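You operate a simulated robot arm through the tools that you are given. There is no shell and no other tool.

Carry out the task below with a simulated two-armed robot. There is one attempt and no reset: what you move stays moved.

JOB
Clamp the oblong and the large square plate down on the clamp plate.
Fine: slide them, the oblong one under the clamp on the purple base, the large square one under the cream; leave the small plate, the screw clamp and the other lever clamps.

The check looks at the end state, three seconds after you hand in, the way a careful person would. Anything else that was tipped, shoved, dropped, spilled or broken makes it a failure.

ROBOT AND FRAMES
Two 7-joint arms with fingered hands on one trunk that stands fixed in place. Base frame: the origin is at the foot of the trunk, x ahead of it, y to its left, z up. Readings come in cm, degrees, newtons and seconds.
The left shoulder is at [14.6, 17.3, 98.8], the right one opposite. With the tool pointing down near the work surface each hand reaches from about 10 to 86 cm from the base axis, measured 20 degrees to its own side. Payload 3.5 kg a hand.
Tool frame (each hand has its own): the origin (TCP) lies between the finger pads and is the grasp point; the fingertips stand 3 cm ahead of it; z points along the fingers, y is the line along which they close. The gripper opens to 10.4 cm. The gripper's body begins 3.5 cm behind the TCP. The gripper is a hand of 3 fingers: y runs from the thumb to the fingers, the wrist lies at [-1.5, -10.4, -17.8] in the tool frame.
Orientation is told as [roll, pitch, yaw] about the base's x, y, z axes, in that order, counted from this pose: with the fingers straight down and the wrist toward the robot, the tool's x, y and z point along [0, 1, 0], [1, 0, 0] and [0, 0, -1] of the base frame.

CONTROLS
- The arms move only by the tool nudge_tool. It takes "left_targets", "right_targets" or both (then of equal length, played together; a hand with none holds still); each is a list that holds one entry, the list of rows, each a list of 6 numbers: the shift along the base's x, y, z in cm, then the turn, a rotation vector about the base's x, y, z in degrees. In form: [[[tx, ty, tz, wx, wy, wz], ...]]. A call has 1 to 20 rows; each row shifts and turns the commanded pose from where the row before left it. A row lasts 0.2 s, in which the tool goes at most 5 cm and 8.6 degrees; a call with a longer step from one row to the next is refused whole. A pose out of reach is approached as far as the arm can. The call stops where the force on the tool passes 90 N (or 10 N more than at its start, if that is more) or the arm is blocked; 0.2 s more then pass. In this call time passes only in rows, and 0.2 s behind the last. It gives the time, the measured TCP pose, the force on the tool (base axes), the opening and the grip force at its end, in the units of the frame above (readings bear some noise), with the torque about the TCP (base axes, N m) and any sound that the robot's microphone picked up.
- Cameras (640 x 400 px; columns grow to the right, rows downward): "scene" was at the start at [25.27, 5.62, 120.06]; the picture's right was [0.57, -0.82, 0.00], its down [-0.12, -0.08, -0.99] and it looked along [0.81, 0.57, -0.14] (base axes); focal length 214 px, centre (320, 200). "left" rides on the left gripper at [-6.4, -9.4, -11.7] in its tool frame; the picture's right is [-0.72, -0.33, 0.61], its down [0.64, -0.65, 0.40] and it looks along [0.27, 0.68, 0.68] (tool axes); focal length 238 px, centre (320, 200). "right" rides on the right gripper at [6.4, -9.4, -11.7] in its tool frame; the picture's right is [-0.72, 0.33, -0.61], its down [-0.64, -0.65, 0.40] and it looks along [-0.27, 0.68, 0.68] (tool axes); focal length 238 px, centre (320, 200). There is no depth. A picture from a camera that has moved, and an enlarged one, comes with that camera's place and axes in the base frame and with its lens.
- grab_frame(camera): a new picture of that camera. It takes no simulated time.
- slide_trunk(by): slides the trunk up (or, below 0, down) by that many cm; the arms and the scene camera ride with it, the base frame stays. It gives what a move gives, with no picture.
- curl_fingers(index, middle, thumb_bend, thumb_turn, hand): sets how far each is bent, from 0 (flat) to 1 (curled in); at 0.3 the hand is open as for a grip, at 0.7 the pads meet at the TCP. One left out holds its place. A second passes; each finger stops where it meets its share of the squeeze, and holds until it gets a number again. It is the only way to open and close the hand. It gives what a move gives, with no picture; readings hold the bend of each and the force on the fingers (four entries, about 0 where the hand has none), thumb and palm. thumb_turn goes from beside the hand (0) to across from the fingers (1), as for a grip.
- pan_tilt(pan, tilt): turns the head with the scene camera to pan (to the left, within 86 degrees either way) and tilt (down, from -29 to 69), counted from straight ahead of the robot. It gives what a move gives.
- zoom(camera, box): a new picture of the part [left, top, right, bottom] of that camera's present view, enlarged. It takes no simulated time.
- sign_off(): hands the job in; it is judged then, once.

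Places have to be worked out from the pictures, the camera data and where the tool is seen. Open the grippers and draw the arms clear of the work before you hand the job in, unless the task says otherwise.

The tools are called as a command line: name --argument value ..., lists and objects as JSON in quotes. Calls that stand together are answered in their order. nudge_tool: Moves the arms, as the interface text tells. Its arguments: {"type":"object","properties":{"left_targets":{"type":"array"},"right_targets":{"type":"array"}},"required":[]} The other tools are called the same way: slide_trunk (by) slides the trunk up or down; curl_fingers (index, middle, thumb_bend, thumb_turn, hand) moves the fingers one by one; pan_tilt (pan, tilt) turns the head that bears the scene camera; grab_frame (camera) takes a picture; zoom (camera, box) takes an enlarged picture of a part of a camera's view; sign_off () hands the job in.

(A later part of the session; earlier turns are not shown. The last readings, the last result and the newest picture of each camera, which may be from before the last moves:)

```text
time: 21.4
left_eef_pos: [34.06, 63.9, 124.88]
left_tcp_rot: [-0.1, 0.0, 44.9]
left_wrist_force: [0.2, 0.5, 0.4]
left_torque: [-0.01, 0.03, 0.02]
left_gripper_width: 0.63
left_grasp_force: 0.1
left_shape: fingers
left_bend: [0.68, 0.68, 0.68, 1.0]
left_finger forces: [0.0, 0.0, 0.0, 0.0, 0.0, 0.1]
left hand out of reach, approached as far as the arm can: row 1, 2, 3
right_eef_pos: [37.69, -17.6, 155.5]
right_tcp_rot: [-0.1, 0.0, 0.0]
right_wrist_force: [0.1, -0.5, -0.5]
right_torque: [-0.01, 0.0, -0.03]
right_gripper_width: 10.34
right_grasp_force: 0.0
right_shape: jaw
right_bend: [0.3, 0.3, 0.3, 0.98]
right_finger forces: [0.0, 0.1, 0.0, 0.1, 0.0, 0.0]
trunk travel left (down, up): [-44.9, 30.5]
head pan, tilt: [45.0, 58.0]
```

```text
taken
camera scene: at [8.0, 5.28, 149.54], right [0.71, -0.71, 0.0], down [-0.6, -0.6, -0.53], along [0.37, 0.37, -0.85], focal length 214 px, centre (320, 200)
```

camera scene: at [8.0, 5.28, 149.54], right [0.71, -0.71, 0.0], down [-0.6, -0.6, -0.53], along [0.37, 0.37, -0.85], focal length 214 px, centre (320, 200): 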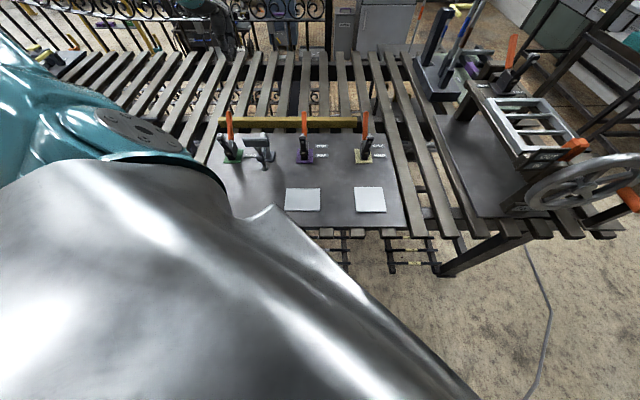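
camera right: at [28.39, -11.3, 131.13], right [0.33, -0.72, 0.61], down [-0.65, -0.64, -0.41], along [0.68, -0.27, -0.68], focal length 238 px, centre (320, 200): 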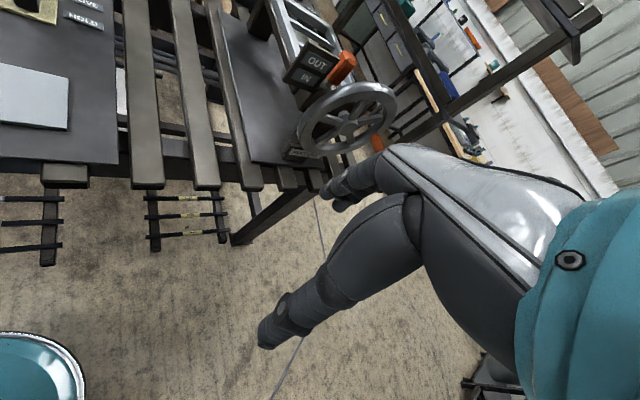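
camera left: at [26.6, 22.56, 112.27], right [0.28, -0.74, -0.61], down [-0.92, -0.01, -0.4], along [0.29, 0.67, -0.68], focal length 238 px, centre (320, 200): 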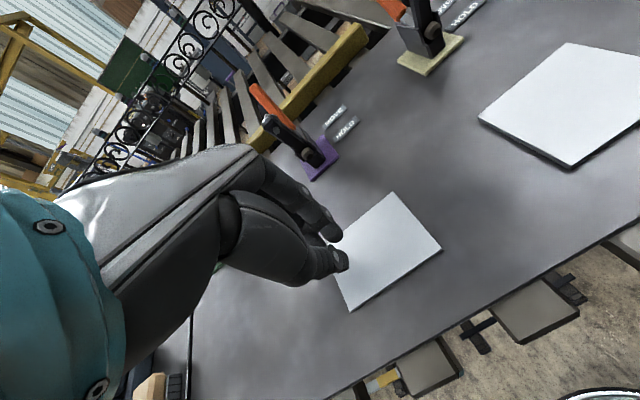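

The view is clear again. I close the right hand and bring it, turning to yaw 45, to a spot above the near side of the square.

curl_fingers --hand "right" --index 0.68 --middle 0.68 --thumb_bend 0.68 --thumb_turn 1.0

nudge_tool --right_targets '[[[0.33, 2.7, -4.0, 0, 0, 3.75], [0.33, 2.7, -4.0, 0, 0, 3.75], [0.33, 2.7, -4.0, 0, 0, 3.75], [0.33, 2.7, -4.0, 0, 0, 3.75], [0.33, 2.7, -4.0, 0, 0, 3.75], [0.33, 2.7, -4.0, 0, 0, 3.75], [0.33, 2.7, -4.0, 0, 0, 3.75], [0.33, 2.7, -4.0, 0, 0, 3.75], [0.33, 2.7, -4.0, 0, 0, 3.75], [0.33, 2.7, -4.0, 0, 0, 3.75], [0.33, 2.7, -4.0, 0, 0, 3.75], [0.33, 2.7, -4.0, 0, 0, 3.75]]]'

zoom --camera "scene" --box '[200, 90, 520, 290]'

grab_frame --camera "right"

```text
time: 22.4
left_eef_pos: [34.12, 63.84, 124.98]
left_tcp_rot: [-0.1, 0.0, 44.9]
left_wrist_force: [0.0, 0.7, -0.6]
left_torque: [-0.01, 0.01, -0.01]
left_gripper_width: 0.61
left_grasp_force: 0.0
left_shape: fingers
left_bend: [0.68, 0.68, 0.68, 1.0]
left_finger forces: [0.0, 0.0, 0.0, 0.0, 0.0, 0.0]
right_eef_pos: [37.96, -17.73, 155.55]
right_tcp_rot: [0.0, 0.0, 0.0]
right_wrist_force: [-0.3, -0.3, -0.1]
right_torque: [0.0, 0.0, 0.02]
right_gripper_width: 0.65
right_grasp_force: 0.0
right_shape: fingers
right_bend: [0.68, 0.68, 0.68, 1.0]
right_finger forces: [0.0, 0.0, 0.0, 0.0, 0.1, 0.0]
trunk travel left (down, up): [-44.9, 30.5]
head pan, tilt: [45.0, 58.0]
```

```text
time: 25.0
left_eef_pos: [34.22, 63.76, 124.94]
left_tcp_rot: [0.0, -0.1, 44.9]
left_wrist_force: [-0.1, 0.0, -0.1]
left_torque: [-0.01, -0.01, -0.01]
left_gripper_width: 0.61
left_grasp_force: 0.1
left_shape: fingers
left_bend: [0.68, 0.68, 0.68, 1.0]
left_finger forces: [0.1, 0.0, 0.0, 0.0, 0.0, 0.0]
right_eef_pos: [41.78, 14.88, 107.39]
right_tcp_rot: [-0.1, 0.0, 45.1]
right_wrist_force: [-0.4, -0.2, 0.9]
right_torque: [-0.05, 0.0, 0.08]
right_gripper_width: 0.63
right_grasp_force: 0.1
right_shape: fingers
right_bend: [0.68, 0.68, 0.68, 1.0]
right_finger forces: [0.1, 0.0, 0.0, 0.0, 0.1, 0.0]
trunk travel left (down, up): [-44.9, 30.5]
head pan, tilt: [45.0, 58.0]
```

```text
2.00 times, centred on (360, 190) of scene
camera zoom: at [8.04, 5.25, 149.54], right [0.71, -0.71, 0.0], down [-0.6, -0.6, -0.53], along [0.37, 0.37, -0.85], focal length 429 px, centre (240, 220)
```

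zoom: 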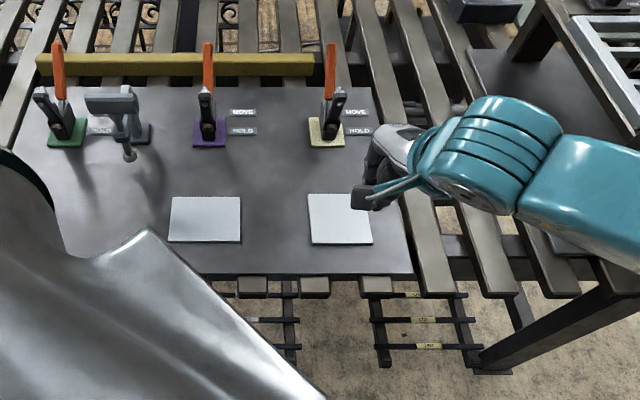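

```text
taken
camera right: at [30.6, 12.72, 119.2], right [0.74, -0.28, 0.61], down [-0.01, -0.92, -0.4], along [0.67, 0.29, -0.68], focal length 238 px, centre (320, 200)
```

right: 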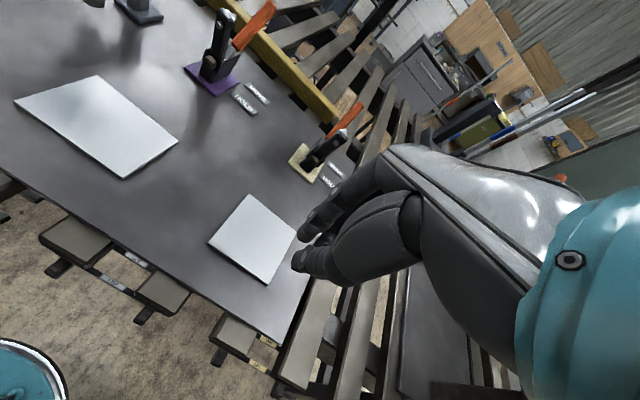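

The right hand reaches here well, with the tool at F≈40.1, R≈19.0. I lower it to fingertips about 3 cm above the clamp plate and look.

nudge_tool --right_targets '[[[0, 0, -3.5, 0, 0, 0], [0, 0, -3.5, 0, 0, 0], [0, 0, -3.5, 0, 0, 0], [0, 0, -3.4, 0, 0, 0]]]'

zoom --camera "scene" --box '[300, 140, 440, 240]'

zoom --camera "right" --box '[160, 130, 400, 330]'

```text
time: 26.0
left_eef_pos: [34.11, 63.9, 125.07]
left_tcp_rot: [0.1, 0.1, 45.0]
left_wrist_force: [1.1, 0.0, -0.2]
left_torque: [-0.01, -0.02, 0.0]
left_gripper_width: 0.63
left_grasp_force: 0.1
left_shape: fingers
left_bend: [0.68, 0.68, 0.68, 1.0]
left_finger forces: [0.1, 0.0, 0.0, 0.0, 0.0, 0.0]
right_eef_pos: [41.75, 14.75, 93.62]
right_tcp_rot: [0.0, 0.0, 45.1]
right_wrist_force: [0.6, 0.2, -0.6]
right_torque: [0.02, -0.01, 0.01]
right_gripper_width: 0.65
right_grasp_force: 0.0
right_shape: fingers
right_bend: [0.68, 0.68, 0.68, 1.0]
right_finger forces: [0.0, 0.1, 0.1, 0.0, 0.0, 0.0]
trunk travel left (down, up): [-44.9, 30.5]
head pan, tilt: [45.0, 58.0]
```

```text
4.00 times, centred on (370, 190) of scene
camera zoom: at [8.02, 5.18, 149.55], right [0.71, -0.71, 0.0], down [-0.6, -0.6, -0.53], along [0.37, 0.37, -0.85], focal length 858 px, centre (120, 240)
```

zoom: 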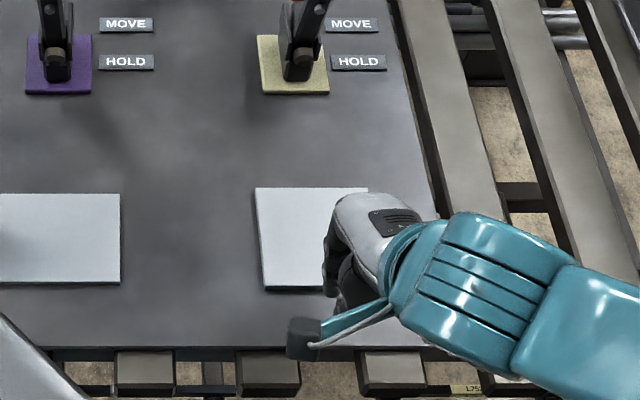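

```text
2.00 times, centred on (280, 230) of right
camera zoom: at [30.57, 12.62, 105.28], right [0.74, -0.28, 0.61], down [-0.01, -0.91, -0.4], along [0.67, 0.29, -0.68], focal length 477 px, centre (400, 140)
```

zoom: 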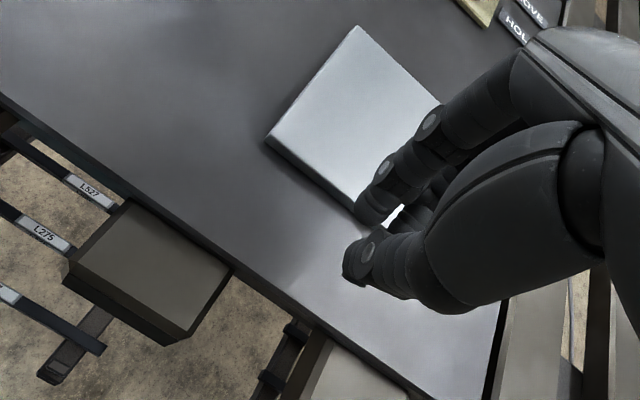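

The curled fingers' tips are just behind the square's near edge. I lower in small steps, watching the force for contact with the clamp plate.

nudge_tool --right_targets '[[[0, 0, -1, 0, 0, 0], [0, 0, -0.8, 0, 0, 0], [0, 0, -0.4, 0, 0, 0]]]'

zoom --camera "right" --box '[160, 130, 400, 330]'

```text
time: 26.8
left_eef_pos: [34.21, 63.66, 125.06]
left_tcp_rot: [0.0, 0.0, 44.9]
left_wrist_force: [0.0, -0.4, 0.9]
left_torque: [-0.01, -0.01, 0.01]
left_gripper_width: 0.62
left_grasp_force: 0.0
left_shape: fingers
left_bend: [0.68, 0.68, 0.68, 1.0]
left_finger forces: [0.1, 0.0, 0.1, 0.0, 0.1, 0.0]
right_eef_pos: [41.71, 14.67, 91.3]
right_tcp_rot: [0.0, 0.0, 45.0]
right_wrist_force: [-0.5, -1.0, -0.3]
right_torque: [0.01, 0.0, -0.03]
right_gripper_width: 0.66
right_grasp_force: 0.0
right_shape: fingers
right_bend: [0.68, 0.68, 0.68, 1.0]
right_finger forces: [0.0, 0.0, 0.0, 0.0, 0.0, 0.0]
trunk travel left (down, up): [-44.9, 30.5]
head pan, tilt: [45.0, 58.0]
```

```text
2.00 times, centred on (280, 230) of right
camera zoom: at [30.63, 12.57, 103.08], right [0.74, -0.28, 0.61], down [-0.01, -0.92, -0.4], along [0.67, 0.29, -0.68], focal length 477 px, centre (400, 140)
```

zoom: 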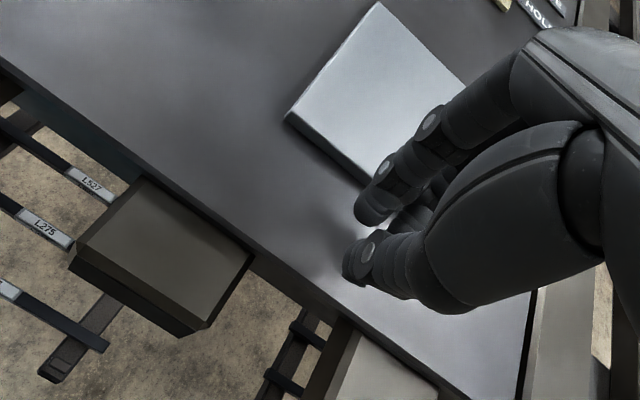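

No contact yet at tool z=91.3. I continue down in small steps until I feel the clamp plate.

nudge_tool --right_targets '[[[0, 0, -0.3, 0, 0, 0], [0, 0, -0.3, 0, 0, 0]]]'

nudge_tool --right_targets '[[[0, 0, -0.2, 0, 0, 0]]]'

```text
time: 27.4
left_eef_pos: [34.04, 63.77, 124.95]
left_tcp_rot: [0.0, 0.0, 44.9]
left_wrist_force: [0.1, -0.4, 0.5]
left_torque: [-0.02, -0.03, -0.02]
left_gripper_width: 0.62
left_grasp_force: 0.1
left_shape: fingers
left_bend: [0.68, 0.68, 0.68, 1.0]
left_finger forces: [0.1, 0.1, 0.1, 0.0, 0.0, 0.0]
right_eef_pos: [41.74, 14.6, 90.75]
right_tcp_rot: [-0.1, 0.0, 45.0]
right_wrist_force: [-0.9, -0.9, -0.4]
right_torque: [0.02, -0.01, 0.0]
right_gripper_width: 0.67
right_grasp_force: 0.1
right_shape: fingers
right_bend: [0.68, 0.68, 0.68, 1.0]
right_finger forces: [0.1, 0.0, 0.1, 0.0, 0.0, 0.0]
trunk travel left (down, up): [-44.9, 30.5]
head pan, tilt: [45.0, 58.0]
```

```text
time: 27.8
left_eef_pos: [34.1, 63.92, 124.96]
left_tcp_rot: [0.0, 0.1, 45.0]
left_wrist_force: [0.7, 0.1, -0.1]
left_torque: [0.0, 0.02, -0.02]
left_gripper_width: 0.63
left_grasp_force: 0.1
left_shape: fingers
left_bend: [0.68, 0.68, 0.68, 1.0]
left_finger forces: [0.0, 0.0, 0.0, 0.0, 0.0, 0.0]
right_eef_pos: [41.76, 14.65, 90.49]
right_tcp_rot: [0.0, 0.0, 45.0]
right_wrist_force: [-0.7, -0.3, 0.9]
right_torque: [0.05, 0.01, 0.0]
right_gripper_width: 0.59
right_grasp_force: 0.0
right_shape: fingers
right_bend: [0.68, 0.68, 0.68, 1.0]
right_finger forces: [0.1, 0.0, 0.0, 0.1, 0.0, 0.1]
trunk travel left (down, up): [-44.9, 30.5]
head pan, tilt: [45.0, 58.0]
```

Still free at z=90.5; two more small steps down to find the surface.

nudge_tool --right_targets '[[[-0.2, 0.2, -0.2, 0, 0, 0]]]'

nudge_tool --right_targets '[[[0, 0, -0.2, 0, 0, 0]]]'

zoom --camera "right" --box '[240, 180, 380, 290]'

```text
time: 28.2
left_eef_pos: [34.04, 63.6, 124.86]
left_tcp_rot: [0.0, 0.0, 44.9]
left_wrist_force: [0.1, 0.9, -0.3]
left_torque: [-0.02, 0.03, -0.01]
left_gripper_width: 0.64
left_grasp_force: 0.2
left_shape: fingers
left_bend: [0.68, 0.68, 0.68, 1.0]
left_finger forces: [0.0, 0.1, 0.1, 0.1, 0.1, 0.1]
right_eef_pos: [41.64, 15.0, 90.3]
right_tcp_rot: [-0.1, 0.0, 45.0]
right_wrist_force: [0.3, 0.2, -0.4]
right_torque: [-0.01, 0.02, 0.01]
right_gripper_width: 0.66
right_grasp_force: 0.1
right_shape: fingers
right_bend: [0.68, 0.68, 0.68, 1.0]
right_finger forces: [0.0, 0.1, 0.1, 0.1, 0.0, 0.0]
trunk travel left (down, up): [-44.9, 30.5]
head pan, tilt: [45.0, 58.0]
```

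```text
time: 28.6
left_eef_pos: [34.1, 63.8, 124.99]
left_tcp_rot: [0.0, 0.0, 44.8]
left_wrist_force: [0.4, 0.0, 0.7]
left_torque: [0.03, 0.01, 0.01]
left_gripper_width: 0.61
left_grasp_force: 0.0
left_shape: fingers
left_bend: [0.68, 0.68, 0.68, 1.0]
left_finger forces: [0.0, 0.0, 0.0, 0.0, 0.1, 0.0]
right_eef_pos: [41.57, 14.88, 90.12]
right_tcp_rot: [0.1, 0.1, 45.0]
right_wrist_force: [0.2, 0.3, 0.0]
right_torque: [0.0, 0.02, 0.01]
right_gripper_width: 0.63
right_grasp_force: 0.2
right_shape: fingers
right_bend: [0.68, 0.68, 0.68, 1.0]
right_finger forces: [0.0, 0.0, 0.1, 0.0, 0.0, 0.0]
trunk travel left (down, up): [-44.9, 30.5]
head pan, tilt: [45.0, 58.0]
```

```text
3.64 times, centred on (310, 235) of right
camera zoom: at [30.44, 12.77, 101.85], right [0.74, -0.28, 0.61], down [-0.01, -0.92, -0.4], along [0.67, 0.29, -0.68], focal length 867 px, centre (356, 73)
```

zoom: 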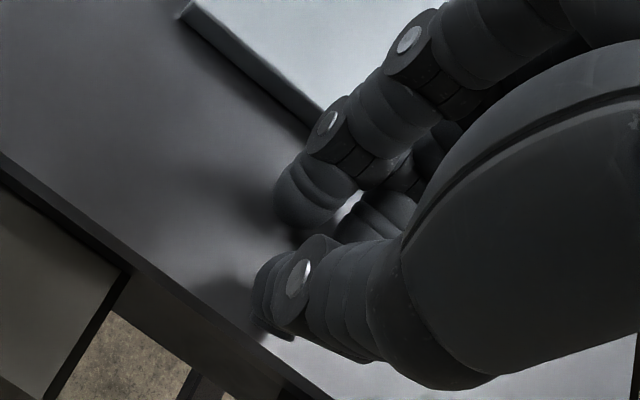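

The fingertips are close over the clamp plate just behind the square's edge. I push gently 2 cm along the bench forward direction and check.

nudge_tool --right_targets '[[[0.35, 0.35, 0, 0, 0, 0], [0.35, 0.35, 0, 0, 0, 0], [0.35, 0.35, 0, 0, 0, 0], [0.35, 0.35, 0, 0, 0, 0]]]'

zoom --camera "right" --box '[160, 130, 400, 330]'

zoom --camera "scene" --box '[260, 120, 440, 240]'

```text
time: 29.6
left_eef_pos: [34.07, 63.8, 125.04]
left_tcp_rot: [0.0, 0.0, 44.9]
left_wrist_force: [-0.7, -0.1, -0.3]
left_torque: [-0.02, 0.01, 0.0]
left_gripper_width: 0.64
left_grasp_force: 0.1
left_shape: fingers
left_bend: [0.68, 0.68, 0.68, 1.0]
left_finger forces: [0.0, 0.1, 0.0, 0.1, 0.0, 0.0]
right_eef_pos: [43.0, 16.25, 90.2]
right_tcp_rot: [-0.1, 0.0, 45.1]
right_wrist_force: [-1.8, -2.7, 3.1]
right_torque: [-0.02, 0.02, -0.01]
right_gripper_width: 0.41
right_grasp_force: 2.6
right_shape: fingers
right_bend: [0.7, 0.7, 0.68, 1.0]
right_finger forces: [2.0, 2.7, 0.0, 0.0, 0.0, 0.1]
trunk travel left (down, up): [-44.9, 30.5]
head pan, tilt: [45.0, 58.0]
```

```text
2.00 times, centred on (280, 230) of right
camera zoom: at [31.78, 14.15, 101.89], right [0.74, -0.28, 0.61], down [-0.01, -0.91, -0.4], along [0.67, 0.29, -0.68], focal length 477 px, centre (400, 140)
```

zoom: 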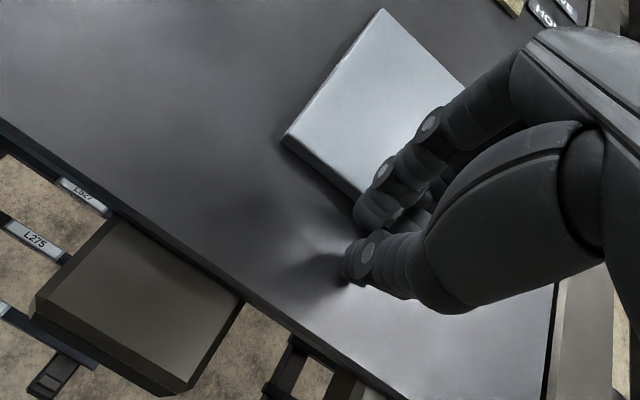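

```text
3.33 times, centred on (350, 180) of scene
camera zoom: at [7.95, 5.13, 149.56], right [0.71, -0.71, 0.0], down [-0.6, -0.6, -0.53], along [0.38, 0.37, -0.85], focal length 715 px, centre (220, 267)
```

zoom: 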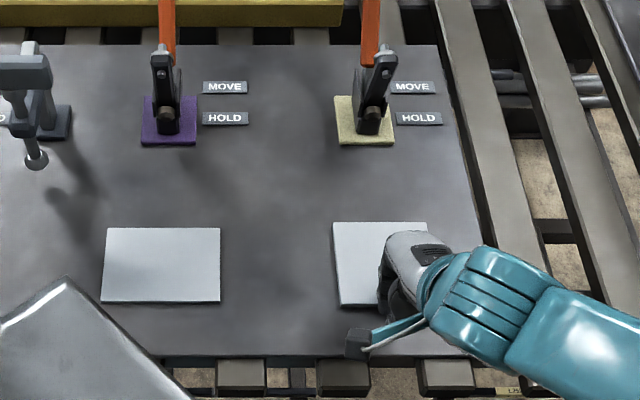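

Both fingers bear evenly on the plate edge (about 2–3 N). I push on 4 cm and check that it slides straight.

nudge_tool --right_targets '[[[0.5, 0.5, 0, 0, 0, 0], [0.5, 0.5, 0, 0, 0, 0], [0.5, 0.5, 0, 0, 0, 0], [0.5, 0.5, 0, 0, 0, 0], [0.5, 0.5, 0, 0, 0, 0], [0.5, 0.5, 0, 0, 0, 0]]]'

zoom --camera "right" --box '[160, 130, 400, 330]'

zoom --camera "scene" --box '[260, 120, 440, 240]'

```text
time: 31.0
left_eef_pos: [33.97, 63.65, 125.03]
left_tcp_rot: [0.0, 0.0, 44.9]
left_wrist_force: [-0.1, -0.4, 0.6]
left_torque: [0.02, 0.02, 0.02]
left_gripper_width: 0.63
left_grasp_force: 0.1
left_shape: fingers
left_bend: [0.68, 0.68, 0.68, 1.0]
left_finger forces: [0.0, 0.1, 0.0, 0.0, 0.0, 0.0]
right_eef_pos: [45.89, 19.32, 90.28]
right_tcp_rot: [0.0, 0.0, 45.0]
right_wrist_force: [-2.0, -0.5, 4.3]
right_torque: [-0.01, -0.02, 0.0]
right_gripper_width: 0.39
right_grasp_force: 2.2
right_shape: fingers
right_bend: [0.7, 0.7, 0.68, 1.0]
right_finger forces: [1.8, 2.8, 0.0, 0.0, 0.0, 0.0]
trunk travel left (down, up): [-44.9, 30.5]
head pan, tilt: [45.0, 58.0]
```

```text
2.00 times, centred on (280, 230) of right
camera zoom: at [34.73, 17.14, 101.93], right [0.74, -0.28, 0.61], down [-0.01, -0.91, -0.4], along [0.67, 0.29, -0.68], focal length 477 px, centre (400, 140)
```

zoom: 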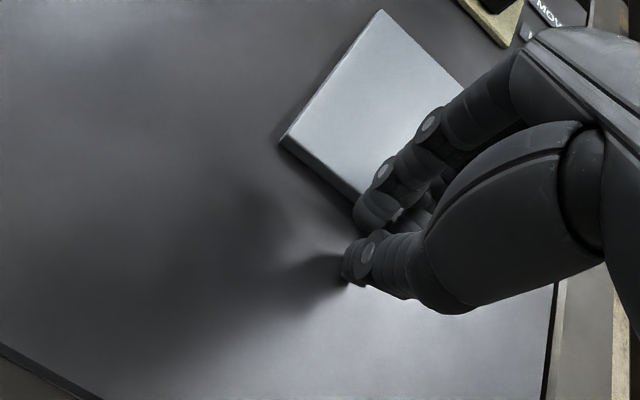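

```text
3.33 times, centred on (350, 180) of scene
camera zoom: at [7.92, 5.14, 149.56], right [0.71, -0.71, 0.0], down [-0.6, -0.6, -0.53], along [0.38, 0.37, -0.85], focal length 715 px, centre (220, 267)
```

zoom: 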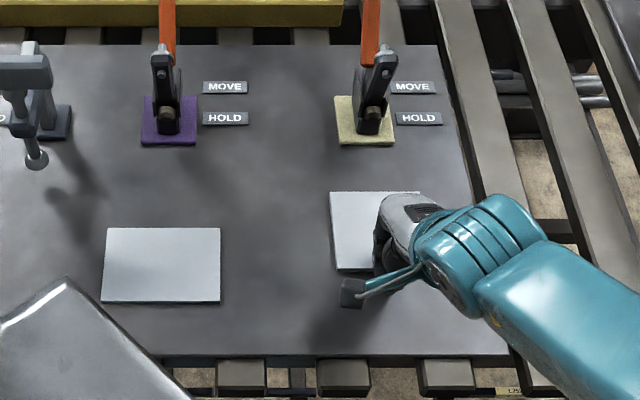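

The square slides straight; its far edge is at about F=57.2 now against the base at 63.9. I push on 5.4 cm, ending about 1.2 cm short of the base.

nudge_tool --right_targets '[[[0.424, 0.424, 0, 0, 0, 0], [0.424, 0.424, 0, 0, 0, 0], [0.424, 0.424, 0, 0, 0, 0], [0.424, 0.424, 0, 0, 0, 0], [0.424, 0.424, 0, 0, 0, 0], [0.424, 0.424, 0, 0, 0, 0], [0.424, 0.424, 0, 0, 0, 0], [0.424, 0.424, 0, 0, 0, 0], [0.424, 0.424, 0, 0, 0, 0]]]'

zoom --camera "right" --box '[160, 100, 400, 330]'

zoom --camera "scene" --box '[260, 120, 440, 240]'

```text
time: 33.0
left_eef_pos: [34.03, 63.78, 124.93]
left_tcp_rot: [-0.1, 0.1, 44.8]
left_wrist_force: [-0.2, -0.2, 0.3]
left_torque: [0.02, -0.03, -0.01]
left_gripper_width: 0.61
left_grasp_force: 0.0
left_shape: fingers
left_bend: [0.68, 0.68, 0.68, 1.0]
left_finger forces: [0.0, 0.0, 0.0, 0.1, 0.1, 0.0]
right_eef_pos: [45.97, 19.32, 90.22]
right_tcp_rot: [0.0, 0.0, 44.8]
right_wrist_force: [-3.4, -0.4, 5.8]
right_torque: [0.0, 0.01, -0.02]
right_gripper_width: 0.39
right_grasp_force: 3.5
right_shape: fingers
right_bend: [0.7, 0.7, 0.68, 1.0]
right_finger forces: [1.9, 3.7, 0.1, 0.1, 0.0, 0.0]
right hand out of reach, approached as far as the arm can: row 1, 2, 3, 4, 5, 6, 7, 8, 9
trunk travel left (down, up): [-44.9, 30.5]
head pan, tilt: [45.0, 58.0]
```

```text
1.74 times, centred on (280, 215) of right
camera zoom: at [34.75, 17.13, 101.91], right [0.74, -0.28, 0.61], down [-0.01, -0.91, -0.4], along [0.67, 0.29, -0.68], focal length 414 px, centre (390, 174)
```

zoom: 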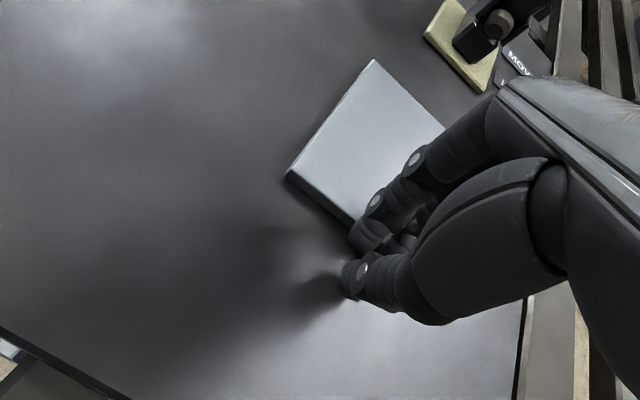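

```text
3.33 times, centred on (350, 180) of scene
camera zoom: at [7.94, 5.14, 149.55], right [0.71, -0.71, 0.0], down [-0.6, -0.6, -0.53], along [0.38, 0.37, -0.85], focal length 715 px, centre (220, 267)
```

zoom: 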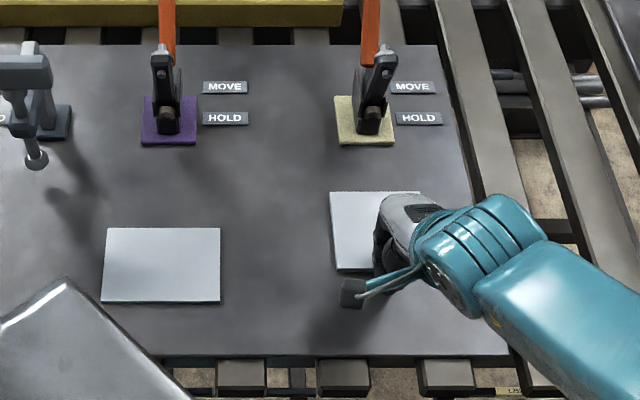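

The right arm meets a joint limit here. I look at the whole arm's shape to decide how to get around it.

pan_tilt --pan 15 --tilt 55

grab_frame --camera "scene"

```text
time: 33.9
left_eef_pos: [34.03, 63.67, 125.03]
left_tcp_rot: [0.0, 0.0, 44.9]
left_wrist_force: [-0.3, 0.8, 0.3]
left_torque: [0.03, 0.0, 0.01]
left_gripper_width: 0.61
left_grasp_force: 0.0
left_shape: fingers
left_bend: [0.68, 0.68, 0.68, 1.0]
left_finger forces: [0.1, 0.0, 0.0, 0.1, 0.1, 0.0]
right_eef_pos: [45.96, 19.33, 90.12]
right_tcp_rot: [0.0, 0.0, 44.9]
right_wrist_force: [-2.6, -0.3, 5.4]
right_torque: [-0.02, -0.01, -0.01]
right_gripper_width: 0.39
right_grasp_force: 2.2
right_shape: fingers
right_bend: [0.7, 0.7, 0.68, 1.0]
right_finger forces: [2.0, 3.6, 0.0, 0.0, 0.1, 0.1]
trunk travel left (down, up): [-44.9, 30.5]
head pan, tilt: [15.0, 55.0]
```

```text
taken
camera scene: at [10.03, 2.14, 149.92], right [0.26, -0.97, 0.0], down [-0.79, -0.21, -0.57], along [0.55, 0.15, -0.82], focal length 214 px, centre (320, 200)
```

scene: 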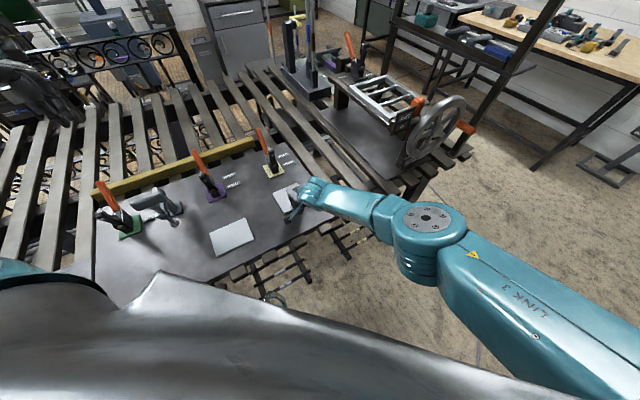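

The right elbow is out to the right with the forearm crossing in; it may be a wrist joint limit. I back off the plate a touch, lift the hand, and test in the air how the reach depends on height and yaw.

nudge_tool --right_targets '[[[-0.35, -0.35, 0, 0, 0, 0], [-0.35, -0.35, 1, 0, 0, 0], [0, 0, 4, 0, 0, 0], [0, 0, 4, 0, 0, 0]]]'

nudge_tool --right_targets '[[[1, 1, 0, 0, 0, 0], [1, 1, 0, 0, 0, 0], [1, 1, 0, 0, 0, 0], [1, 1, 0, 0, 0, 0], [1, 1, 0, 0, 0, 0]]]'

```text
time: 34.9
left_eef_pos: [34.09, 63.74, 125.04]
left_tcp_rot: [0.0, 0.0, 44.9]
left_wrist_force: [-0.3, -0.2, -0.2]
left_torque: [-0.01, 0.0, 0.0]
left_gripper_width: 0.65
left_grasp_force: 0.0
left_shape: fingers
left_bend: [0.68, 0.68, 0.68, 1.0]
left_finger forces: [0.0, 0.1, 0.0, 0.1, 0.0, 0.1]
right_eef_pos: [45.16, 18.53, 99.36]
right_tcp_rot: [-0.1, 0.0, 45.0]
right_wrist_force: [-0.6, 0.2, 0.4]
right_torque: [0.01, -0.02, 0.01]
right_gripper_width: 0.61
right_grasp_force: 0.1
right_shape: fingers
right_bend: [0.68, 0.68, 0.68, 1.0]
right_finger forces: [0.0, 0.0, 0.0, 0.1, 0.0, 0.1]
trunk travel left (down, up): [-44.9, 30.5]
head pan, tilt: [15.0, 55.0]
```

```text
time: 36.1
left_eef_pos: [33.97, 63.77, 124.97]
left_tcp_rot: [-0.1, 0.0, 44.9]
left_wrist_force: [0.5, 0.5, 0.1]
left_torque: [-0.04, 0.0, 0.01]
left_gripper_width: 0.64
left_grasp_force: 0.1
left_shape: fingers
left_bend: [0.68, 0.68, 0.68, 1.0]
left_finger forces: [0.0, 0.1, 0.0, 0.1, 0.0, 0.0]
right_eef_pos: [48.53, 21.87, 99.53]
right_tcp_rot: [-0.1, -0.1, 45.2]
right_wrist_force: [-0.6, -0.5, -0.1]
right_torque: [0.0, 0.03, 0.01]
right_gripper_width: 0.6
right_grasp_force: 0.0
right_shape: fingers
right_bend: [0.68, 0.68, 0.68, 1.0]
right_finger forces: [0.0, 0.0, 0.0, 0.0, 0.0, 0.0]
right hand out of reach, approached as far as the arm can: row 4, 5
trunk travel left (down, up): [-44.9, 30.5]
head pan, tilt: [15.0, 55.0]
```

The limit is plain arm length from the raised (and apparently set-back) shoulder, so a lower trunk will serve the right arm better. I raise both hands by 27 cm first so that lowering the trunk brings them back clear of everything.

nudge_tool --right_targets '[[[-0.5, -0.5, 4.5, 0, 0, 0], [-0.5, -0.5, 4.5, 0, 0, 0], [-0.5, -0.5, 4.5, 0, 0, 0], [-0.5, -0.5, 4.5, 0, 0, 0], [-0.5, -0.5, 4.5, 0, 0, 0], [-0.5, -0.5, 4.5, 0, 0, 0]]]' --left_targets '[[[0, 0, 4.5, 0, 0, 0], [0, 0, 4.5, 0, 0, 0], [0, 0, 4.5, 0, 0, 0], [0, 0, 4.5, 0, 0, 0], [0, 0, 4.5, 0, 0, 0], [0, 0, 4.5, 0, 0, 0]]]'

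```text
time: 37.5
left_eef_pos: [34.1, 63.63, 152.23]
left_tcp_rot: [0.0, -0.1, 44.8]
left_wrist_force: [0.6, -0.6, 0.6]
left_torque: [0.0, 0.0, -0.01]
left_gripper_width: 0.64
left_grasp_force: 0.1
left_shape: fingers
left_bend: [0.68, 0.68, 0.68, 1.0]
left_finger forces: [0.0, 0.0, 0.0, 0.1, 0.0, 0.1]
right_eef_pos: [45.51, 18.68, 126.5]
right_tcp_rot: [-0.1, 0.0, 45.0]
right_wrist_force: [-0.5, 0.7, -0.6]
right_torque: [-0.02, -0.02, 0.02]
right_gripper_width: 0.59
right_grasp_force: 0.0
right_shape: fingers
right_bend: [0.68, 0.68, 0.68, 1.0]
right_finger forces: [0.0, 0.0, 0.0, 0.0, 0.0, 0.1]
trunk travel left (down, up): [-44.9, 30.5]
head pan, tilt: [15.0, 55.0]
```

Both hands are high. I lower the trunk by 20 cm and read the camera's new place.

slide_trunk --by -20

pan_tilt --pan 40 --tilt 52

grab_frame --camera "scene"

```text
time: 39.7
left_eef_pos: [33.95, 63.79, 131.94]
left_tcp_rot: [-0.1, -0.1, 45.0]
left_wrist_force: [-0.1, -0.1, 0.1]
left_torque: [-0.01, 0.0, -0.02]
left_gripper_width: 0.63
left_grasp_force: 0.0
left_shape: fingers
left_bend: [0.68, 0.68, 0.68, 1.0]
left_finger forces: [0.0, 0.1, 0.0, 0.1, 0.0, 0.0]
right_eef_pos: [45.47, 18.84, 106.53]
right_tcp_rot: [0.0, 0.0, 45.0]
right_wrist_force: [0.4, 0.1, 0.3]
right_torque: [-0.01, 0.06, 0.0]
right_gripper_width: 0.6
right_grasp_force: 0.1
right_shape: fingers
right_bend: [0.68, 0.68, 0.68, 1.0]
right_finger forces: [0.0, 0.1, 0.1, 0.1, 0.0, 0.1]
trunk travel left (down, up): [-24.9, 50.5]
head pan, tilt: [15.0, 55.0]
```

```text
time: 40.6
left_eef_pos: [34.15, 63.85, 132.11]
left_tcp_rot: [0.0, 0.0, 44.9]
left_wrist_force: [0.2, 1.1, 0.1]
left_torque: [-0.01, 0.0, -0.02]
left_gripper_width: 0.62
left_grasp_force: 0.0
left_shape: fingers
left_bend: [0.68, 0.68, 0.68, 1.0]
left_finger forces: [0.1, 0.0, 0.1, 0.0, 0.0, 0.0]
right_eef_pos: [45.48, 18.7, 106.45]
right_tcp_rot: [0.0, 0.0, 45.0]
right_wrist_force: [-0.3, -0.6, 0.3]
right_torque: [-0.01, 0.01, 0.0]
right_gripper_width: 0.59
right_grasp_force: 0.0
right_shape: fingers
right_bend: [0.68, 0.68, 0.68, 1.0]
right_finger forces: [0.1, 0.1, 0.1, 0.0, 0.0, 0.0]
trunk travel left (down, up): [-24.9, 50.5]
head pan, tilt: [40.0, 52.0]
```

```text
taken
camera scene: at [15.03, 5.12, 130.04], right [0.64, -0.77, 0.0], down [-0.6, -0.51, -0.62], along [0.47, 0.4, -0.79], focal length 214 px, centre (320, 200)
```

scene: 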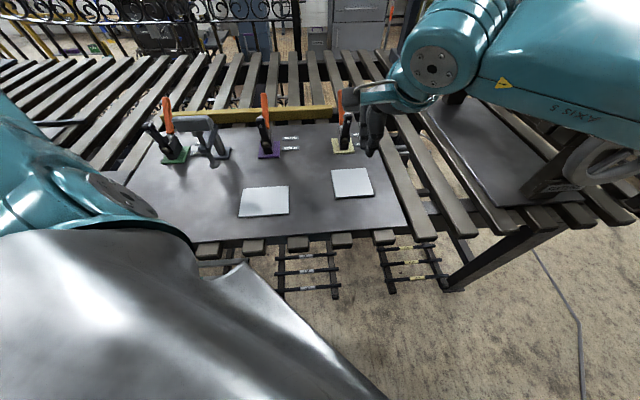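

At this height the shoulders come forward again. I set the right hand back to F≈44.7 and descend to the pushing height behind the square.

nudge_tool --right_targets '[[[-0.3, -0.3, -3, 0, 0, 0], [-0.3, -0.3, -3, 0, 0, 0], [0, 0, -3, 0, 0, 0], [0, 0, -3, 0, 0, 0], [0, 0, -2.4, 0, 0, 0]]]'

zoom --camera "right" --box '[160, 130, 400, 330]'

grab_frame --camera "scene"

```text
time: 41.8
left_eef_pos: [34.28, 63.89, 132.01]
left_tcp_rot: [0.0, 0.0, 44.9]
left_wrist_force: [0.1, 0.8, -0.1]
left_torque: [0.0, 0.01, -0.04]
left_gripper_width: 0.65
left_grasp_force: 0.1
left_shape: fingers
left_bend: [0.68, 0.68, 0.68, 1.0]
left_finger forces: [0.1, 0.1, 0.1, 0.0, 0.0, 0.1]
right_eef_pos: [45.1, 18.17, 91.99]
right_tcp_rot: [0.0, 0.0, 45.0]
right_wrist_force: [-0.2, 0.5, -1.0]
right_torque: [0.01, 0.03, -0.02]
right_gripper_width: 0.6
right_grasp_force: 0.1
right_shape: fingers
right_bend: [0.68, 0.68, 0.68, 1.0]
right_finger forces: [0.1, 0.0, 0.0, 0.0, 0.0, 0.0]
trunk travel left (down, up): [-24.9, 50.5]
head pan, tilt: [40.0, 52.0]
```

```text
2.00 times, centred on (280, 230) of right
camera zoom: at [33.91, 16.04, 103.7], right [0.74, -0.28, 0.61], down [-0.01, -0.91, -0.4], along [0.67, 0.29, -0.68], focal length 477 px, centre (400, 140)
```

zoom: 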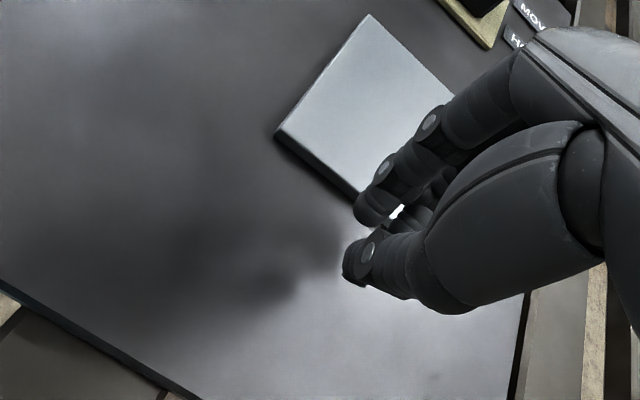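

```text
taken
camera scene: at [15.05, 5.13, 130.04], right [0.64, -0.77, 0.0], down [-0.6, -0.51, -0.62], along [0.47, 0.4, -0.79], focal length 214 px, centre (320, 200)
```

scene: 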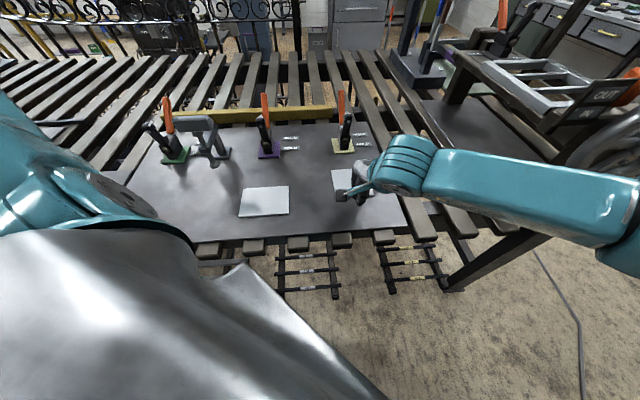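

Now the pose is reached without limits. I lower to pushing height and push forward, first 4 cm.

nudge_tool --right_targets '[[[-0.14, 0.14, -0.9, 0, 0, 0], [0, 0, -0.9, 0, 0, 0], [0.4, 0.4, 0, 0, 0, 0], [0.4, 0.4, 0, 0, 0, 0], [0.4, 0.4, 0, 0, 0, 0], [0.4, 0.4, 0, 0, 0, 0], [0.4, 0.4, 0, 0, 0, 0], [0.4, 0.4, 0, 0, 0, 0], [0.4, 0.4, 0, 0, 0, 0]]]'

zoom --camera "right" --box '[160, 130, 400, 330]'

zoom --camera "scene" --box '[220, 90, 440, 240]'

```text
time: 43.8
left_eef_pos: [34.11, 63.79, 131.94]
left_tcp_rot: [0.0, 0.0, 44.9]
left_wrist_force: [-0.1, -0.2, -0.2]
left_torque: [0.02, 0.0, 0.0]
left_gripper_width: 0.64
left_grasp_force: 0.1
left_shape: fingers
left_bend: [0.68, 0.68, 0.68, 1.0]
left_finger forces: [0.0, 0.0, 0.0, 0.0, 0.1, 0.0]
right_eef_pos: [47.62, 21.17, 90.13]
right_tcp_rot: [0.0, 0.0, 45.0]
right_wrist_force: [-1.5, -2.2, 4.4]
right_torque: [-0.03, 0.0, -0.01]
right_gripper_width: 0.36
right_grasp_force: 2.2
right_shape: fingers
right_bend: [0.7, 0.7, 0.68, 1.0]
right_finger forces: [1.9, 2.8, 0.1, 0.1, 0.0, 0.1]
trunk travel left (down, up): [-24.9, 50.5]
head pan, tilt: [40.0, 52.0]
```

```text
2.00 times, centred on (280, 230) of right
camera zoom: at [36.44, 18.97, 101.98], right [0.74, -0.28, 0.61], down [-0.01, -0.91, -0.4], along [0.67, 0.29, -0.68], focal length 477 px, centre (400, 140)
```

zoom: 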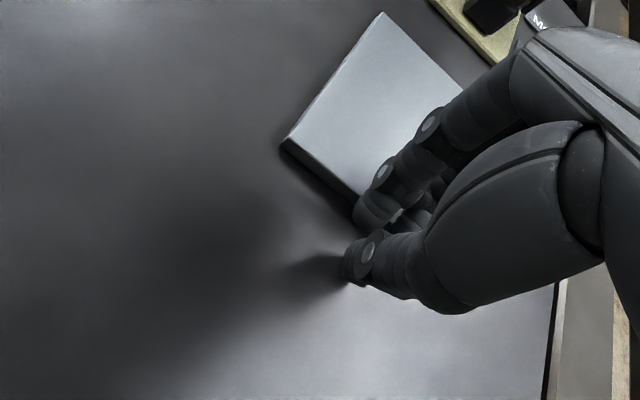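

```text
2.67 times, centred on (330, 165) of scene
camera zoom: at [14.99, 5.1, 130.05], right [0.64, -0.77, 0.0], down [-0.6, -0.51, -0.62], along [0.47, 0.4, -0.79], focal length 572 px, centre (293, 293)
```

zoom: 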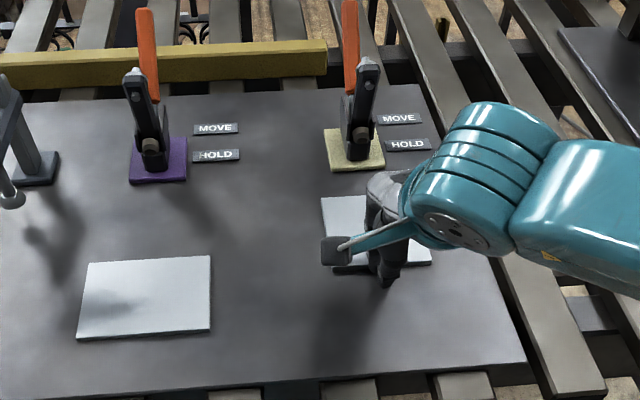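

The square's far edge is at F≈59.5 now, still straight. I push the last 3.2 cm, to leave about 1.1 cm to the cream base.

nudge_tool --right_targets '[[[0.4, 0.4, 0, 0, 0, 0], [0.4, 0.4, 0, 0, 0, 0], [0.4, 0.4, 0, 0, 0, 0], [0.4, 0.4, 0, 0, 0, 0], [0.36, 0.36, 0, 0, 0, 0], [0.3, 0.3, 0, 0, 0, 0]]]'

zoom --camera "right" --box '[240, 60, 440, 250]'

zoom --camera "scene" --box '[220, 90, 440, 240]'

```text
time: 45.2
left_eef_pos: [33.95, 63.67, 132.07]
left_tcp_rot: [0.0, 0.0, 44.9]
left_wrist_force: [-0.4, 0.1, 0.0]
left_torque: [-0.03, -0.01, -0.01]
left_gripper_width: 0.61
left_grasp_force: 0.1
left_shape: fingers
left_bend: [0.68, 0.68, 0.68, 1.0]
left_finger forces: [0.0, 0.0, 0.0, 0.0, 0.0, 0.0]
right_eef_pos: [49.87, 23.28, 90.28]
right_tcp_rot: [0.0, -0.1, 44.9]
right_wrist_force: [-4.1, -2.9, 5.3]
right_torque: [-0.1, 0.01, 0.01]
right_gripper_width: 0.3
right_grasp_force: 2.8
right_shape: fingers
right_bend: [0.7, 0.71, 0.68, 1.0]
right_finger forces: [3.1, 3.6, 0.0, 0.0, 0.0, 0.0]
trunk travel left (down, up): [-24.9, 50.5]
head pan, tilt: [40.0, 52.0]
```

```text
2.11 times, centred on (340, 155) of right
camera zoom: at [38.66, 21.24, 101.97], right [0.74, -0.28, 0.61], down [-0.01, -0.91, -0.4], along [0.67, 0.29, -0.68], focal length 502 px, centre (278, 295)
```

zoom: 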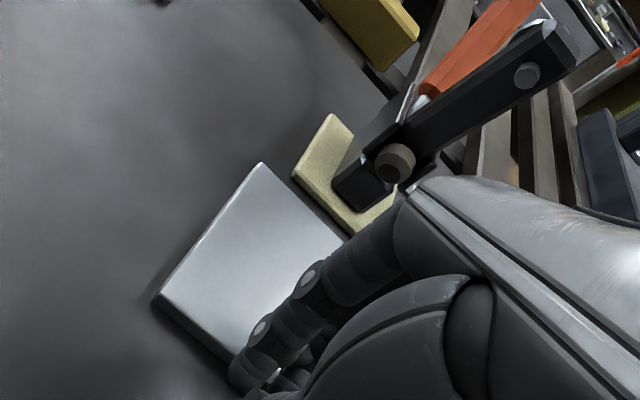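

```text
2.67 times, centred on (330, 165) of scene
camera zoom: at [14.96, 5.08, 130.05], right [0.64, -0.77, 0.0], down [-0.6, -0.51, -0.62], along [0.47, 0.4, -0.79], focal length 572 px, centre (293, 293)
```

zoom: 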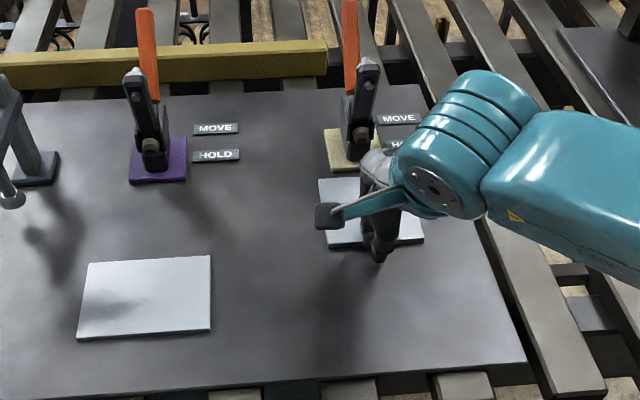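

The square sits straight in front of the cream base with about a 1 cm gap. I back the right hand off and lift it clear.

nudge_tool --right_targets '[[[-0.4, -0.4, 0, 0, 0, 0], [-0.7, -0.7, 0.3, 0, 0, 0], [-0.7, -0.7, 2, 0, 0, 0], [-0.5, -0.5, 4, 0, 0, 0], [-0.5, -0.5, 4, 0, 0, 0]]]'

zoom --camera "scene" --box '[220, 90, 440, 240]'

```text
time: 46.4
left_eef_pos: [34.09, 63.77, 131.96]
left_tcp_rot: [-0.1, 0.0, 44.9]
left_wrist_force: [-0.1, 0.5, 0.4]
left_torque: [0.0, -0.02, 0.02]
left_gripper_width: 0.6
left_grasp_force: 0.2
left_shape: fingers
left_bend: [0.68, 0.68, 0.68, 1.0]
left_finger forces: [0.0, 0.1, 0.0, 0.1, 0.0, 0.0]
right_eef_pos: [47.02, 20.5, 100.54]
right_tcp_rot: [0.0, -0.1, 44.9]
right_wrist_force: [-0.6, 0.6, -0.1]
right_torque: [-0.01, -0.01, -0.03]
right_gripper_width: 0.6
right_grasp_force: 0.1
right_shape: fingers
right_bend: [0.68, 0.68, 0.68, 1.0]
right_finger forces: [0.0, 0.1, 0.0, 0.1, 0.0, 0.0]
trunk travel left (down, up): [-24.9, 50.5]
head pan, tilt: [40.0, 52.0]
```

```text
2.67 times, centred on (330, 165) of scene
camera zoom: at [15.0, 5.11, 130.05], right [0.64, -0.77, 0.0], down [-0.6, -0.51, -0.62], along [0.47, 0.4, -0.79], focal length 572 px, centre (293, 293)
```

zoom: 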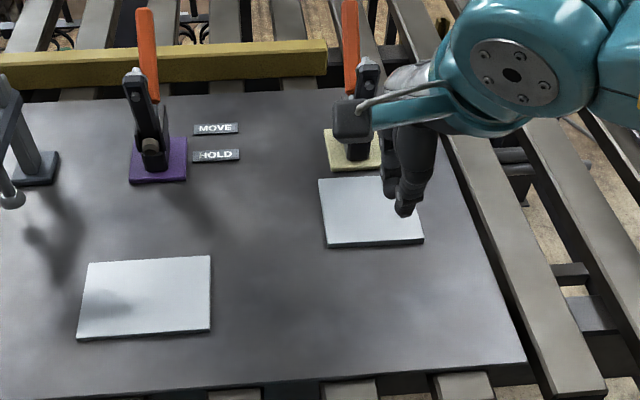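

Next I carry the right hand, at z≈100, across to above the near side of the oblong.

nudge_tool --right_targets '[[[-3.4, 1.8, 0, 0, 0, 0], [-3.4, 1.8, 0, 0, 0, 0], [-3.4, 1.8, 0, 0, 0, 0], [-3.4, 1.8, 0, 0, 0, 0], [-3.4, 1.8, 0, 0, 0, 0], [-3.4, 1.8, 0, 0, 0, 0]]]'

grab_frame --camera "scene"

grab_frame --camera "right"

```text
time: 47.8
left_eef_pos: [34.1, 63.71, 132.07]
left_tcp_rot: [0.0, 0.0, 45.0]
left_wrist_force: [0.2, 0.4, 0.4]
left_torque: [0.01, 0.01, -0.01]
left_gripper_width: 0.64
left_grasp_force: 0.1
left_shape: fingers
left_bend: [0.68, 0.68, 0.68, 1.0]
left_finger forces: [0.0, 0.0, 0.0, 0.0, 0.0, 0.1]
right_eef_pos: [33.08, 25.79, 100.28]
right_tcp_rot: [0.0, 0.0, 44.8]
right_wrist_force: [-0.4, 0.9, 0.3]
right_torque: [-0.01, -0.02, 0.0]
right_gripper_width: 0.61
right_grasp_force: 0.1
right_shape: fingers
right_bend: [0.68, 0.68, 0.68, 1.0]
right_finger forces: [0.1, 0.0, 0.1, 0.0, 0.0, 0.1]
right hand out of reach, approached as far as the arm can: row 4, 5, 6
trunk travel left (down, up): [-24.9, 50.5]
head pan, tilt: [40.0, 52.0]
```

```text
taken
camera scene: at [14.93, 5.1, 130.06], right [0.64, -0.77, 0.0], down [-0.6, -0.51, -0.62], along [0.47, 0.4, -0.79], focal length 214 px, centre (320, 200)
```

scene: 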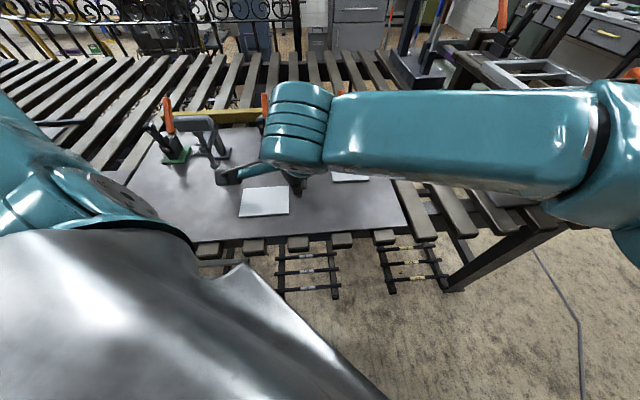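

```text
taken
camera right: at [21.95, 23.72, 111.99], right [0.74, -0.28, 0.61], down [-0.01, -0.91, -0.4], along [0.67, 0.29, -0.68], focal length 238 px, centre (320, 200)
```

right: 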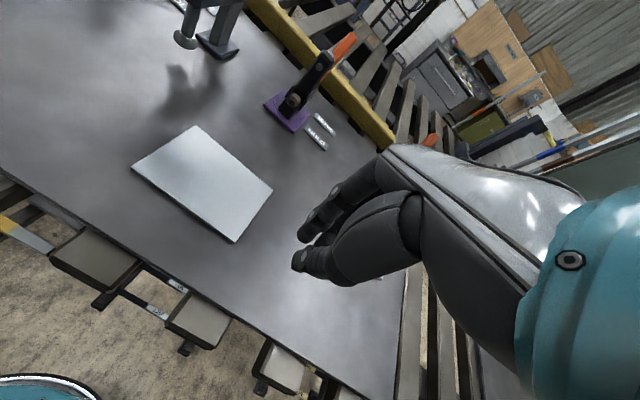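

The right wrist limits out here. I will use the left hand for the oblong with the trunk higher still (about +46), so its wrist hangs well below the shoulder; first I draw the right hand off to the right and pull the left hand in a bit.

nudge_tool --right_targets '[[[1, -2, 4, 0, 0, 0], [1, -2, 4, 0, 0, 0], [1, -4, 2, 0, 0, 0], [1, -4, 2, 0, 0, -7.5], [1, -4, 2, 0, 0, -7.5], [1, -4, 0, 0, 0, -7.5], [1, -4, 0, 0, 0, -7.5], [0, -4, 0, 0, 0, -7.5], [0, -4, 0, 0, 0, -7.5]]]' --left_targets '[[[0.5, -1.5, -0.5, 0, 0, 0], [0.5, -1.5, -0.5, 0, 0, 0], [0.5, -1.5, -0.5, 0, 0, 0], [0.5, -1.5, -0.5, 0, 0, 0], [0.5, -1.5, -0.5, 0, 0, 0], [0.5, -1.5, -0.5, 0, 0, 0], [0.5, -1.5, -0.5, 0, 0, 0], [0.5, -1.5, -0.5, 0, 0, 0], [0.5, -1.5, -0.5, 0, 0, 0]]]'

grab_frame --camera "scene"

```text
time: 49.8
left_eef_pos: [38.5, 50.16, 127.46]
left_tcp_rot: [0.0, 0.0, 44.8]
left_wrist_force: [-0.6, 0.5, 1.1]
left_torque: [0.01, 0.01, 0.04]
left_gripper_width: 0.65
left_grasp_force: 0.2
left_shape: fingers
left_bend: [0.68, 0.68, 0.68, 1.0]
left_finger forces: [0.0, 0.0, 0.0, 0.0, 0.1, 0.0]
right_eef_pos: [40.22, -6.52, 114.09]
right_tcp_rot: [0.0, -0.1, -0.2]
right_wrist_force: [-0.2, 0.9, -0.9]
right_torque: [0.0, -0.02, -0.02]
right_gripper_width: 0.58
right_grasp_force: 0.1
right_shape: fingers
right_bend: [0.68, 0.68, 0.68, 1.0]
right_finger forces: [0.0, 0.0, 0.0, 0.1, 0.1, 0.0]
trunk travel left (down, up): [-24.9, 50.5]
head pan, tilt: [40.0, 52.0]
```

```text
taken
camera scene: at [15.04, 5.04, 130.04], right [0.64, -0.77, 0.0], down [-0.6, -0.51, -0.62], along [0.47, 0.4, -0.79], focal length 214 px, centre (320, 200)
```

scene: 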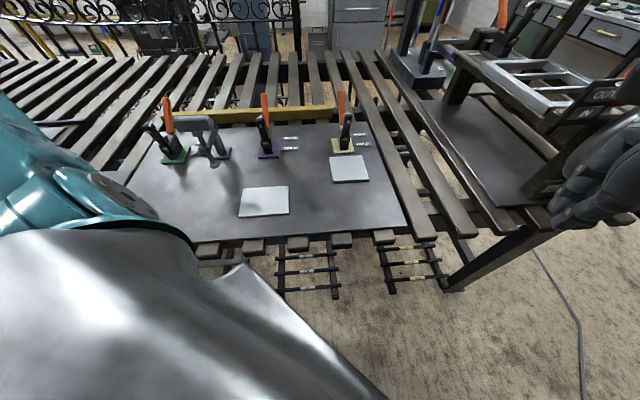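

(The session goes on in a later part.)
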